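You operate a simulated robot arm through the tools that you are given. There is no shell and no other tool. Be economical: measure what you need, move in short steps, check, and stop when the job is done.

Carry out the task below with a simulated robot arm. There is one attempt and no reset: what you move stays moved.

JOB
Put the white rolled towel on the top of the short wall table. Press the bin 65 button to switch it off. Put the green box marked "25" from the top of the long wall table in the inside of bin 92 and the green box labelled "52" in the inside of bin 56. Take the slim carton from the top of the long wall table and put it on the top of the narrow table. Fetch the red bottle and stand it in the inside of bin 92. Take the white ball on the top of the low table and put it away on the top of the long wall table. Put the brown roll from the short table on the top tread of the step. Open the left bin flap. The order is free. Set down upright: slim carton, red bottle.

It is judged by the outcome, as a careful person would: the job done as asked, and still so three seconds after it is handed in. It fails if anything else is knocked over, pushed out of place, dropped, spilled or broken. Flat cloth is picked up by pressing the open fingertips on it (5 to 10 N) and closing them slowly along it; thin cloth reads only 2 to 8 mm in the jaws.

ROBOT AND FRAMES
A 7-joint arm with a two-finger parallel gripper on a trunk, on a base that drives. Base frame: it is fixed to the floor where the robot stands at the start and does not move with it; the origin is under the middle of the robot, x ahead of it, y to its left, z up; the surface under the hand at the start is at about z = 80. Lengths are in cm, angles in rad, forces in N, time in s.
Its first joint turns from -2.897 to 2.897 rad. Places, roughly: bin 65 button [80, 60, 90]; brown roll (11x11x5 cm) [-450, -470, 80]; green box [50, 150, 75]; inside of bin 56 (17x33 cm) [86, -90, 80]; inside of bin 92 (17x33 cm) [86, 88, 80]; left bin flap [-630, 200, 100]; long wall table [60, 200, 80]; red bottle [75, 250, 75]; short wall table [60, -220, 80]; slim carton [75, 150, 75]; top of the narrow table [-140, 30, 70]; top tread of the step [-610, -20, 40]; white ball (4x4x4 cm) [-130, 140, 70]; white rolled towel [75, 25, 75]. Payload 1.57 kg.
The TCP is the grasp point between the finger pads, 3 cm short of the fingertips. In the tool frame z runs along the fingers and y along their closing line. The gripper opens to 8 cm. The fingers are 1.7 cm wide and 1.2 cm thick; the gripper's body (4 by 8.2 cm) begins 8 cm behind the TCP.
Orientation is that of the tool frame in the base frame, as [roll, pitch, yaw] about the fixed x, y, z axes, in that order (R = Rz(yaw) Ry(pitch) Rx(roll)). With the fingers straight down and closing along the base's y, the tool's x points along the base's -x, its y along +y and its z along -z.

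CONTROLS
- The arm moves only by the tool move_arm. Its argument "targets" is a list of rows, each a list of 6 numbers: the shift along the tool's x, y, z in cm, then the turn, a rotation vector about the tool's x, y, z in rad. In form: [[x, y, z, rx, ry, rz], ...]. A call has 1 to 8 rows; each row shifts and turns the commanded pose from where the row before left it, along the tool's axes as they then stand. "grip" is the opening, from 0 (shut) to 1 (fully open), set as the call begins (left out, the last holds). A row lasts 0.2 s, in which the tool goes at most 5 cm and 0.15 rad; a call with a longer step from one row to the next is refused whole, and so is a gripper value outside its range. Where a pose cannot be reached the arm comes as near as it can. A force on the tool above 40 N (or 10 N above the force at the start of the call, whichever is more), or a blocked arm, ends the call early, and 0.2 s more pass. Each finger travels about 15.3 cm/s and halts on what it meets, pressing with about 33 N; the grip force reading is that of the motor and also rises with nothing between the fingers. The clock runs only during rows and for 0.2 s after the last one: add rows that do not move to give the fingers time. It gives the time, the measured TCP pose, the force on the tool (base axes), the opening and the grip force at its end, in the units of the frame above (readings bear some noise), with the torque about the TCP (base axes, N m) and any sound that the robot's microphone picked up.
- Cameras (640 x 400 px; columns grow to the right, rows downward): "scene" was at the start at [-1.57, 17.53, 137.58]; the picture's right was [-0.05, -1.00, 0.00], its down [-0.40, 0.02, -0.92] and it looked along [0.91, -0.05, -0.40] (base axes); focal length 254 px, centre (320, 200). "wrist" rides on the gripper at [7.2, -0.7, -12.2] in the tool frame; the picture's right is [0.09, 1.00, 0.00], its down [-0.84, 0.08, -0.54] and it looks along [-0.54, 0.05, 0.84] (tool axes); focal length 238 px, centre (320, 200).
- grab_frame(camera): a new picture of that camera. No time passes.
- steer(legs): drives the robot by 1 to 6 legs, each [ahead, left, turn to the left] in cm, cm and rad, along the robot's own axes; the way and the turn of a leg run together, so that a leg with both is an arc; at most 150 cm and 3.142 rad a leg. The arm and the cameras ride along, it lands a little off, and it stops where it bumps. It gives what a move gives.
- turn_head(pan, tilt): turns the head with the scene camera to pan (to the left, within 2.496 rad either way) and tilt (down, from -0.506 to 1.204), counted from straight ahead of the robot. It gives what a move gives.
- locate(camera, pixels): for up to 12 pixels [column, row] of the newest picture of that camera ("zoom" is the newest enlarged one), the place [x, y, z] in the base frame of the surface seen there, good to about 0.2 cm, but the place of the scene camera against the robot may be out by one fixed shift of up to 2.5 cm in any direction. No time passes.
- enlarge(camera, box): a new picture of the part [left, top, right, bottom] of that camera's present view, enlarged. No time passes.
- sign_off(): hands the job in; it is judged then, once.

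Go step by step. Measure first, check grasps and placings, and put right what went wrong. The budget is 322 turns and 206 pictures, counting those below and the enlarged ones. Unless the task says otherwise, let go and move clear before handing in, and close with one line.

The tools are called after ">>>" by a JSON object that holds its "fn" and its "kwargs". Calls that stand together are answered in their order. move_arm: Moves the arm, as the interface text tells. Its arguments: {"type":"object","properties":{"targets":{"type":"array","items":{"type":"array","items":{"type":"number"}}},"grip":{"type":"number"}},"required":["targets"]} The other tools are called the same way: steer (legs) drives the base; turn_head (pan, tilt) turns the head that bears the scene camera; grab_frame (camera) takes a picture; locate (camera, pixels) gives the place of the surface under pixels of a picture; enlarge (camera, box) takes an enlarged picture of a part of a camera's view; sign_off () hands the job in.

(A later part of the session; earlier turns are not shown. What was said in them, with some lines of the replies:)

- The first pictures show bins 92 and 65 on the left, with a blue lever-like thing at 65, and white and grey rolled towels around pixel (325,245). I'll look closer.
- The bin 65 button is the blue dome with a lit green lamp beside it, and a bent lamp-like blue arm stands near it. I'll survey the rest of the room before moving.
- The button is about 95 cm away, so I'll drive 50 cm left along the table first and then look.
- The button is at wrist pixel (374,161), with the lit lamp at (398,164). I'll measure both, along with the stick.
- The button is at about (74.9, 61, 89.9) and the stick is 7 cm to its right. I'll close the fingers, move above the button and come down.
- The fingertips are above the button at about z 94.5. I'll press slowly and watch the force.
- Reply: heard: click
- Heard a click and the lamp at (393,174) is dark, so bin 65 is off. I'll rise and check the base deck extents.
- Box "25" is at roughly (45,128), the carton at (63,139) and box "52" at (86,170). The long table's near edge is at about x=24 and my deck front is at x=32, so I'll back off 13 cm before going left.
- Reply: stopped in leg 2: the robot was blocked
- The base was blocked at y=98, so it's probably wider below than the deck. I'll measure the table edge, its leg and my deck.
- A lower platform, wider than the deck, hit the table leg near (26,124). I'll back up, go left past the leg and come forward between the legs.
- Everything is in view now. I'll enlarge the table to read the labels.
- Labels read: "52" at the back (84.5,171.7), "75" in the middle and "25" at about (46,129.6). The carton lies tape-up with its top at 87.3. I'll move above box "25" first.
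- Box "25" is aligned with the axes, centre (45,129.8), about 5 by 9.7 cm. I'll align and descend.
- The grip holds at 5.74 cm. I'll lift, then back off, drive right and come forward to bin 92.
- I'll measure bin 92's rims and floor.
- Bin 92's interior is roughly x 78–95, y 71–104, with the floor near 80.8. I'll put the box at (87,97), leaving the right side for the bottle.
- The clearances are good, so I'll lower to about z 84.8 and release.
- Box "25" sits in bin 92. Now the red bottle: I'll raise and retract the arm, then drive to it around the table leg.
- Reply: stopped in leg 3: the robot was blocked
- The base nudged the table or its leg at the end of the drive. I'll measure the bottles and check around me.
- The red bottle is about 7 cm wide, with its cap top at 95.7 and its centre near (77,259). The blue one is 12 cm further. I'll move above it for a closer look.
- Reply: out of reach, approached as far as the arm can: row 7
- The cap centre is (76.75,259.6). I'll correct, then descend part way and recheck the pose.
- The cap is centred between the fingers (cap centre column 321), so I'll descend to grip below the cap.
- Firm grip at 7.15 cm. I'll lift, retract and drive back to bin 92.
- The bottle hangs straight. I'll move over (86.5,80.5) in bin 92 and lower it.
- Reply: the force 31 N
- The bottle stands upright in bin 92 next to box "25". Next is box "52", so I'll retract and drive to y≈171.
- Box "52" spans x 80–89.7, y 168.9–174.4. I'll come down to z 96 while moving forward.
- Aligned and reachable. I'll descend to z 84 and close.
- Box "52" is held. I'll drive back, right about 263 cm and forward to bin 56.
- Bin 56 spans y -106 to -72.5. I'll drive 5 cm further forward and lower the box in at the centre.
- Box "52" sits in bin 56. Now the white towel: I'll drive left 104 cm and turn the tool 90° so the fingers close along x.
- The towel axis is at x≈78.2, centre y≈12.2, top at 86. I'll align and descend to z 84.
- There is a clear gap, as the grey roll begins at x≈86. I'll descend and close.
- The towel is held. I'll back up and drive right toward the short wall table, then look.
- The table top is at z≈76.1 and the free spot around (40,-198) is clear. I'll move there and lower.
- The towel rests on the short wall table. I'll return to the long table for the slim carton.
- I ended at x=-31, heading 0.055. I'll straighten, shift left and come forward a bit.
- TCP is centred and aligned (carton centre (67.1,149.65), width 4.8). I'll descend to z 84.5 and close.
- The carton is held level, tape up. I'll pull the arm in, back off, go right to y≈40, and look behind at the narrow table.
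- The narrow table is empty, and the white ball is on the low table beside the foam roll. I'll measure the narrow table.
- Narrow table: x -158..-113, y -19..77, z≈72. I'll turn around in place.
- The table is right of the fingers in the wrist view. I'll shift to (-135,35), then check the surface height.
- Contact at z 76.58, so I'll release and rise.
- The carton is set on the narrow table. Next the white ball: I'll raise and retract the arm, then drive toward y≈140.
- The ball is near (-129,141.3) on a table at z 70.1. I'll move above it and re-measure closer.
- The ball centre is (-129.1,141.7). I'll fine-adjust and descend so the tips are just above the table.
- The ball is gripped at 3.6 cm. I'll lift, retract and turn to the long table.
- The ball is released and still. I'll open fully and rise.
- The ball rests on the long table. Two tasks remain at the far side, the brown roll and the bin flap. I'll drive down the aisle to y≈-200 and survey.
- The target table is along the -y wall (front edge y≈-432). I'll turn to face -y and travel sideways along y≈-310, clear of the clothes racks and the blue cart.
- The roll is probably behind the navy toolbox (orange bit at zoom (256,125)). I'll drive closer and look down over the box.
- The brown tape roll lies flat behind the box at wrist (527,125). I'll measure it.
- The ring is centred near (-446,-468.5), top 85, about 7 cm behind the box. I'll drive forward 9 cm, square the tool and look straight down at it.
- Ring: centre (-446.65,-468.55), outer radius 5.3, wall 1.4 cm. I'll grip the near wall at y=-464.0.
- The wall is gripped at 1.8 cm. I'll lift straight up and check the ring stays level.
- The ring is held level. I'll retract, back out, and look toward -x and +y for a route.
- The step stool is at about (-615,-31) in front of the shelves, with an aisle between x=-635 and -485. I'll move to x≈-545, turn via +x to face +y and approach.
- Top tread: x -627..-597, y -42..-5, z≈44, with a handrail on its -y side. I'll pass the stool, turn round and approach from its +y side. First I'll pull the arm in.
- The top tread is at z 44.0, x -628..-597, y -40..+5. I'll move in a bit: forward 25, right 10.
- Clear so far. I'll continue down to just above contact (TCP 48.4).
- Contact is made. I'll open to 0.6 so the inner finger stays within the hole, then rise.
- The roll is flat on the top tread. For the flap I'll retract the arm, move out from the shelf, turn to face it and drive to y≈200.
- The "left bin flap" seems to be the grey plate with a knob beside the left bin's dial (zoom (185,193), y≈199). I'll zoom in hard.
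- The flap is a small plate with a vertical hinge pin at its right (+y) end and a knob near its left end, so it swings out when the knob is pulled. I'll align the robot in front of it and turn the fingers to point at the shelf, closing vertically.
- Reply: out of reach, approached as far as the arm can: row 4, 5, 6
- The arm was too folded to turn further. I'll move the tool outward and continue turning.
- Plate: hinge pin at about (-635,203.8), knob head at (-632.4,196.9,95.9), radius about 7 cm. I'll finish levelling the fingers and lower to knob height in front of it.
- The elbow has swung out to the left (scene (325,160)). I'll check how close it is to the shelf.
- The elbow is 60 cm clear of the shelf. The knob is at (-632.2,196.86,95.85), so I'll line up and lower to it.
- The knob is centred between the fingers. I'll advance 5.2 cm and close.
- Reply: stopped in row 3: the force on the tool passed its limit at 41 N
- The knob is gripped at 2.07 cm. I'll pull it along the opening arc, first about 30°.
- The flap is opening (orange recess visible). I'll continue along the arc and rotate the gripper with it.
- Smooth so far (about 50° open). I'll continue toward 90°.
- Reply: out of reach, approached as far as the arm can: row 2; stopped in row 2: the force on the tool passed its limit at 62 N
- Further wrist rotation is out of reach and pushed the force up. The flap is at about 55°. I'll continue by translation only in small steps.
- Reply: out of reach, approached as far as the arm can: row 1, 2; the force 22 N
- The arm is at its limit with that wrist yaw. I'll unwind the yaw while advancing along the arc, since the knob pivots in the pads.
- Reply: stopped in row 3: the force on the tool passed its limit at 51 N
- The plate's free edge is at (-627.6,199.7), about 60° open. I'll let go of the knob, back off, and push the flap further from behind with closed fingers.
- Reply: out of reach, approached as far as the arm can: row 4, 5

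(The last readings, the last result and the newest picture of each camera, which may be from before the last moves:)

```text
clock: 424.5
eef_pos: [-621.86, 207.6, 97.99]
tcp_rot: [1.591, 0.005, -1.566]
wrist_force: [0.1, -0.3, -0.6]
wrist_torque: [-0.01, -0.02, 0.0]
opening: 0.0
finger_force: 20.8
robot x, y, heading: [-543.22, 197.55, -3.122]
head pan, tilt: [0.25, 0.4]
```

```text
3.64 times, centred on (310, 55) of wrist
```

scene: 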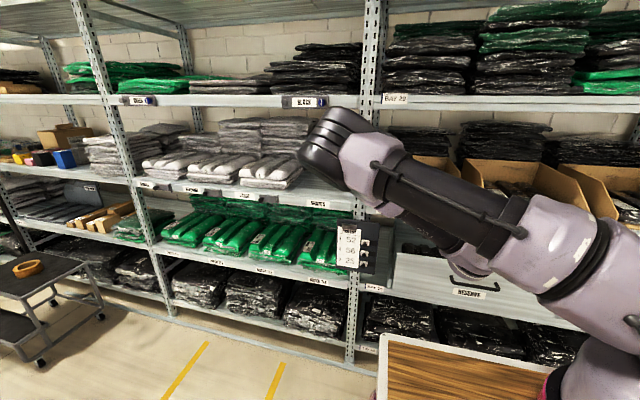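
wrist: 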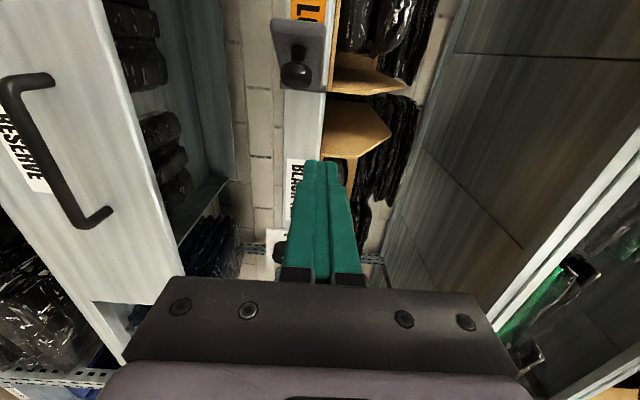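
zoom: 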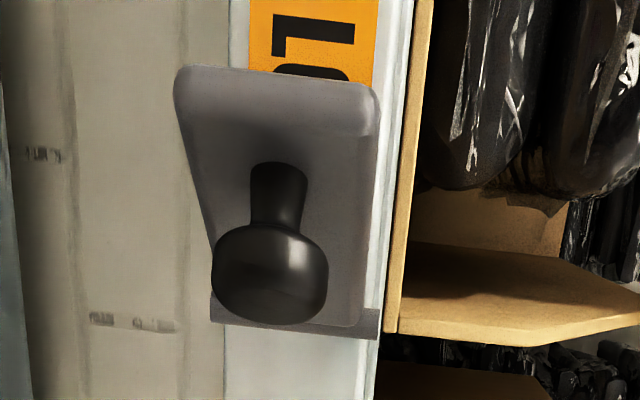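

The flap stays where I left it. I'll go around to its -y side with closed fingers.

>>> {"fn": "move_arm", "kwargs": {"targets": [[4, 0, 0, 0, 0, 0], [4, 0, 0, 0, 0, 0], [4.2, 0, 0, 0, 0, 0], [0, -2.1, 0, 0, 0, 0], [0, 0, 0, 0, 0, 0]]}}

>>> {"fn": "grab_frame", "kwargs": {"camera": "wrist"}}

```text
clock: 425.7
eef_pos: [-621.9, 195.34, 95.82]
tcp_rot: [1.592, 0.006, -1.564]
wrist_force: [0.4, 0.0, 0.0]
wrist_torque: [0.0, 0.0, -0.01]
opening: 0.0
finger_force: 21.4
robot x, y, heading: [-542.96, 197.67, -3.119]
head pan, tilt: [0.25, 0.4]
```

```text
80 pictures are left
```

wrist: 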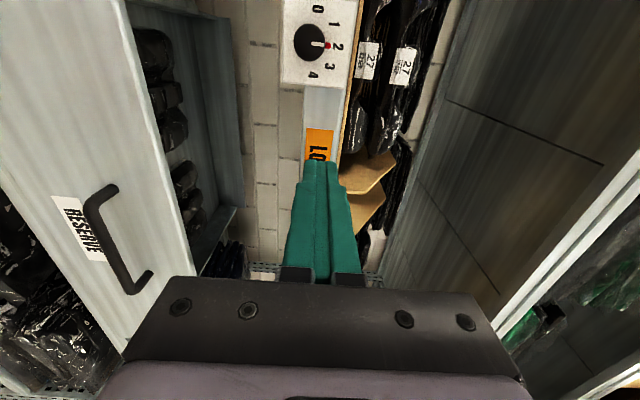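

>>> {"fn": "move_arm", "kwargs": {"targets": [[0, 0, 4, 0, 0, 0], [0, 0, 3.3, 0, 0, 0], [-1.5, 0, 0, 0, 0, 0], [-1.5, 0, 0, 0, 0, 0], [-1.5, 0, 0, 0, 0, 0], [-1.2, 0, 0, 0, 0, 0], [0, 0, 0, 0, 0, 0]]}}

>>> {"fn": "grab_frame", "kwargs": {"camera": "wrist"}}

```text
clock: 427.3
eef_pos: [-629.16, 201.21, 95.82]
tcp_rot: [1.592, 0.004, -1.567]
wrist_force: [0.1, -0.6, 0.0]
wrist_torque: [0.02, 0.03, 0.0]
opening: 0.02
finger_force: 21.3
robot x, y, heading: [-542.64, 197.63, -3.124]
head pan, tilt: [0.25, 0.4]
```

```text
79 pictures are left
```

wrist: 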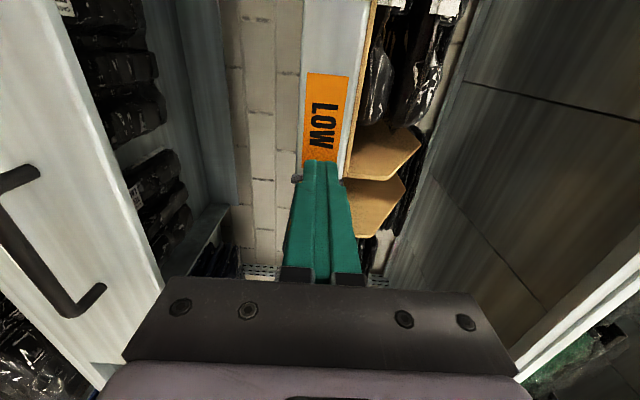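

The full "LOW" label is now showing. I'll push about 2.5 cm more, watching the force.

>>> {"fn": "move_arm", "kwargs": {"targets": [[-0.8, 0, 0, 0, 0, 0], [-0.8, 0, 0, 0, 0, 0], [-0.8, 0, 0, 0, 0, 0], [0, 0, 0, 0, 0, 0]]}}

>>> {"fn": "grab_frame", "kwargs": {"camera": "wrist"}}

```text
clock: 428.4
eef_pos: [-629.13, 202.62, 95.61]
tcp_rot: [1.592, 0.004, -1.551]
wrist_force: [2.6, -11.1, 2.6]
wrist_torque: [-0.05, -0.1, -0.33]
opening: 0.01
finger_force: 21.0
robot x, y, heading: [-542.87, 197.89, -3.115]
head pan, tilt: [0.25, 0.4]
stopped in row 4: the force on the tool passed its limit at 41 N (the readings are from after the stop); the commanded pose is now the measured one
```

```text
78 pictures are left
```

wrist: 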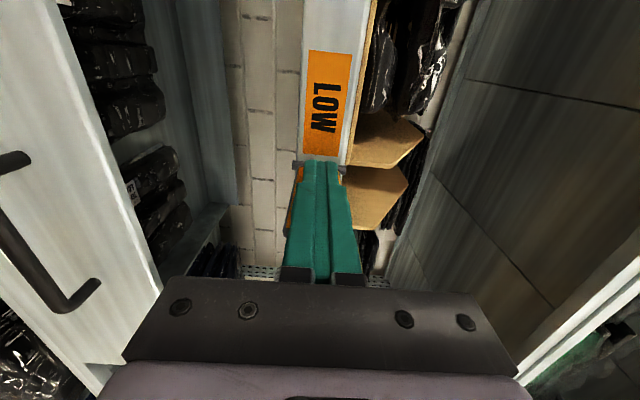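

The flap met its end stop (force rise), about 90° open. I'll back the fingers off to -y and then out.

>>> {"fn": "move_arm", "kwargs": {"targets": [[1.5, 0, 0, 0, 0, 0], [2.5, 0, 0, 0, 0, 0], [3, 0, 0, 0, 0, 0], [0, 0, -4, 0, 0, 0], [0, 0, -4, 0, 0, 0], [0, 0, 0, 0, 0, 0]]}}

>>> {"fn": "grab_frame", "kwargs": {"camera": "wrist"}}

```text
clock: 429.9
eef_pos: [-621.25, 196.1, 95.52]
tcp_rot: [1.59, 0.004, -1.555]
wrist_force: [0.3, -0.6, 0.0]
wrist_torque: [0.01, -0.01, -0.02]
opening: 0.0
finger_force: 21.9
robot x, y, heading: [-543.09, 197.5, -3.124]
head pan, tilt: [0.25, 0.4]
```

```text
77 pictures are left
```

wrist: 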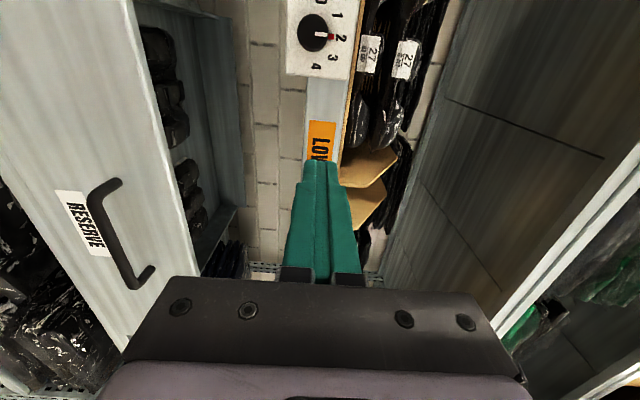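

>>> {"fn": "move_arm", "kwargs": {"targets": [[0, 4.5, 0, 0, 0, 0], [0, 4.5, 0, 0, 0, 0], [0, 4.5, 0, 0, 0, 0], [0, 4.5, 0, 0, 0, 0], [0, 4.5, 0, 0, 0, 0], [0, 4.5, 0, 0, 0, 0]]}}

>>> {"fn": "grab_frame", "kwargs": {"camera": "wrist"}}

>>> {"fn": "grab_frame", "kwargs": {"camera": "scene"}}

```text
clock: 431.2
eef_pos: [-621.95, 195.76, 122.7]
tcp_rot: [1.593, 0.005, -1.556]
wrist_force: [-0.4, -1.0, -0.5]
wrist_torque: [-0.01, 0.01, -0.05]
opening: 0.0
finger_force: 21.3
robot x, y, heading: [-542.82, 197.44, -3.122]
head pan, tilt: [0.25, 0.4]
```

```text
76 pictures are left
```

wrist: 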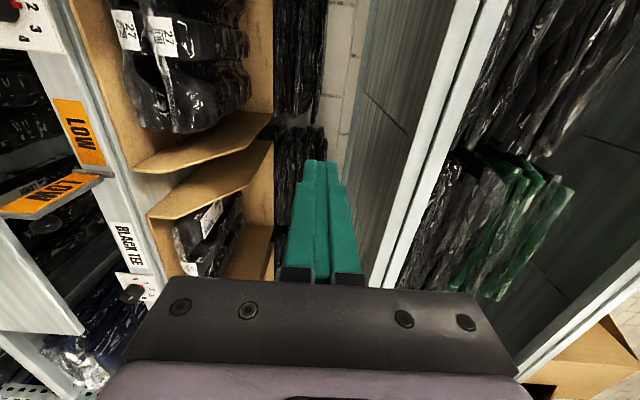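

```text
75 pictures are left
```

scene: 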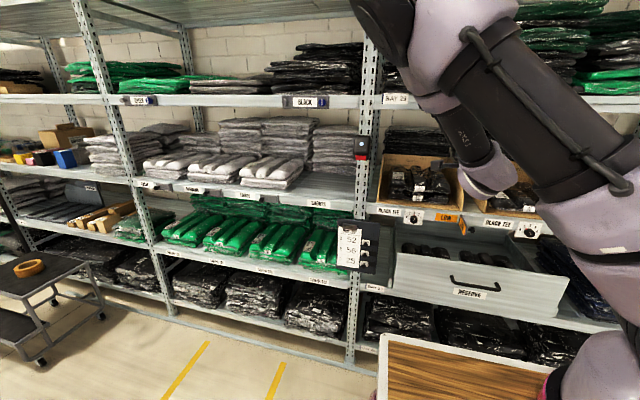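

The flap stands perpendicular, showing its inner "LOW" face at wrist (60,190). I'll check the angle and the roll on the tread.

>>> {"fn": "locate", "kwargs": {"camera": "wrist", "pixels": [[100, 175], [50, 190], [8, 212], [40, 215]]}}

>>> {"fn": "enlarge", "kwargs": {"camera": "scene", "box": [0, 230, 120, 360]}}

```text
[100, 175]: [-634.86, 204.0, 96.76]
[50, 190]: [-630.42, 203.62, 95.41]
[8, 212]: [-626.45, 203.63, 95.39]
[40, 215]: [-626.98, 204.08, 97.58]
```

```text
3.08 times, centred on (60, 295) of scene
```

zoom: 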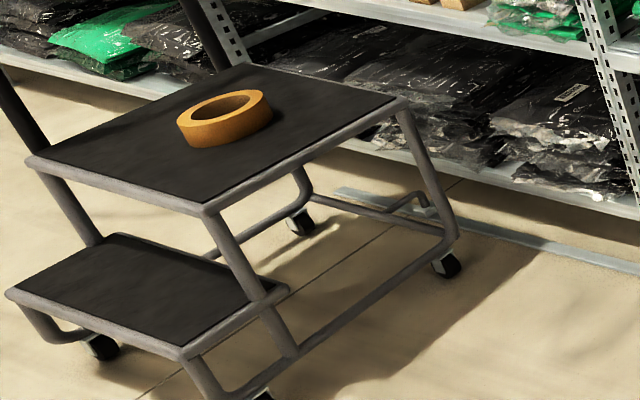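

The flap is 90° open at its stop (plate from (-634.9,204) to (-626.5,203.6)) and the roll lies flat on the top tread. The gripper is clear, so I'm handing in.

>>> {"fn": "sign_off", "kwargs": {}}

```text
The job is handed in.
```

All nine parts of the job are done and handed in; I kept the slim carton the way it stood on the long wall table, tape side up, taking that as upright.
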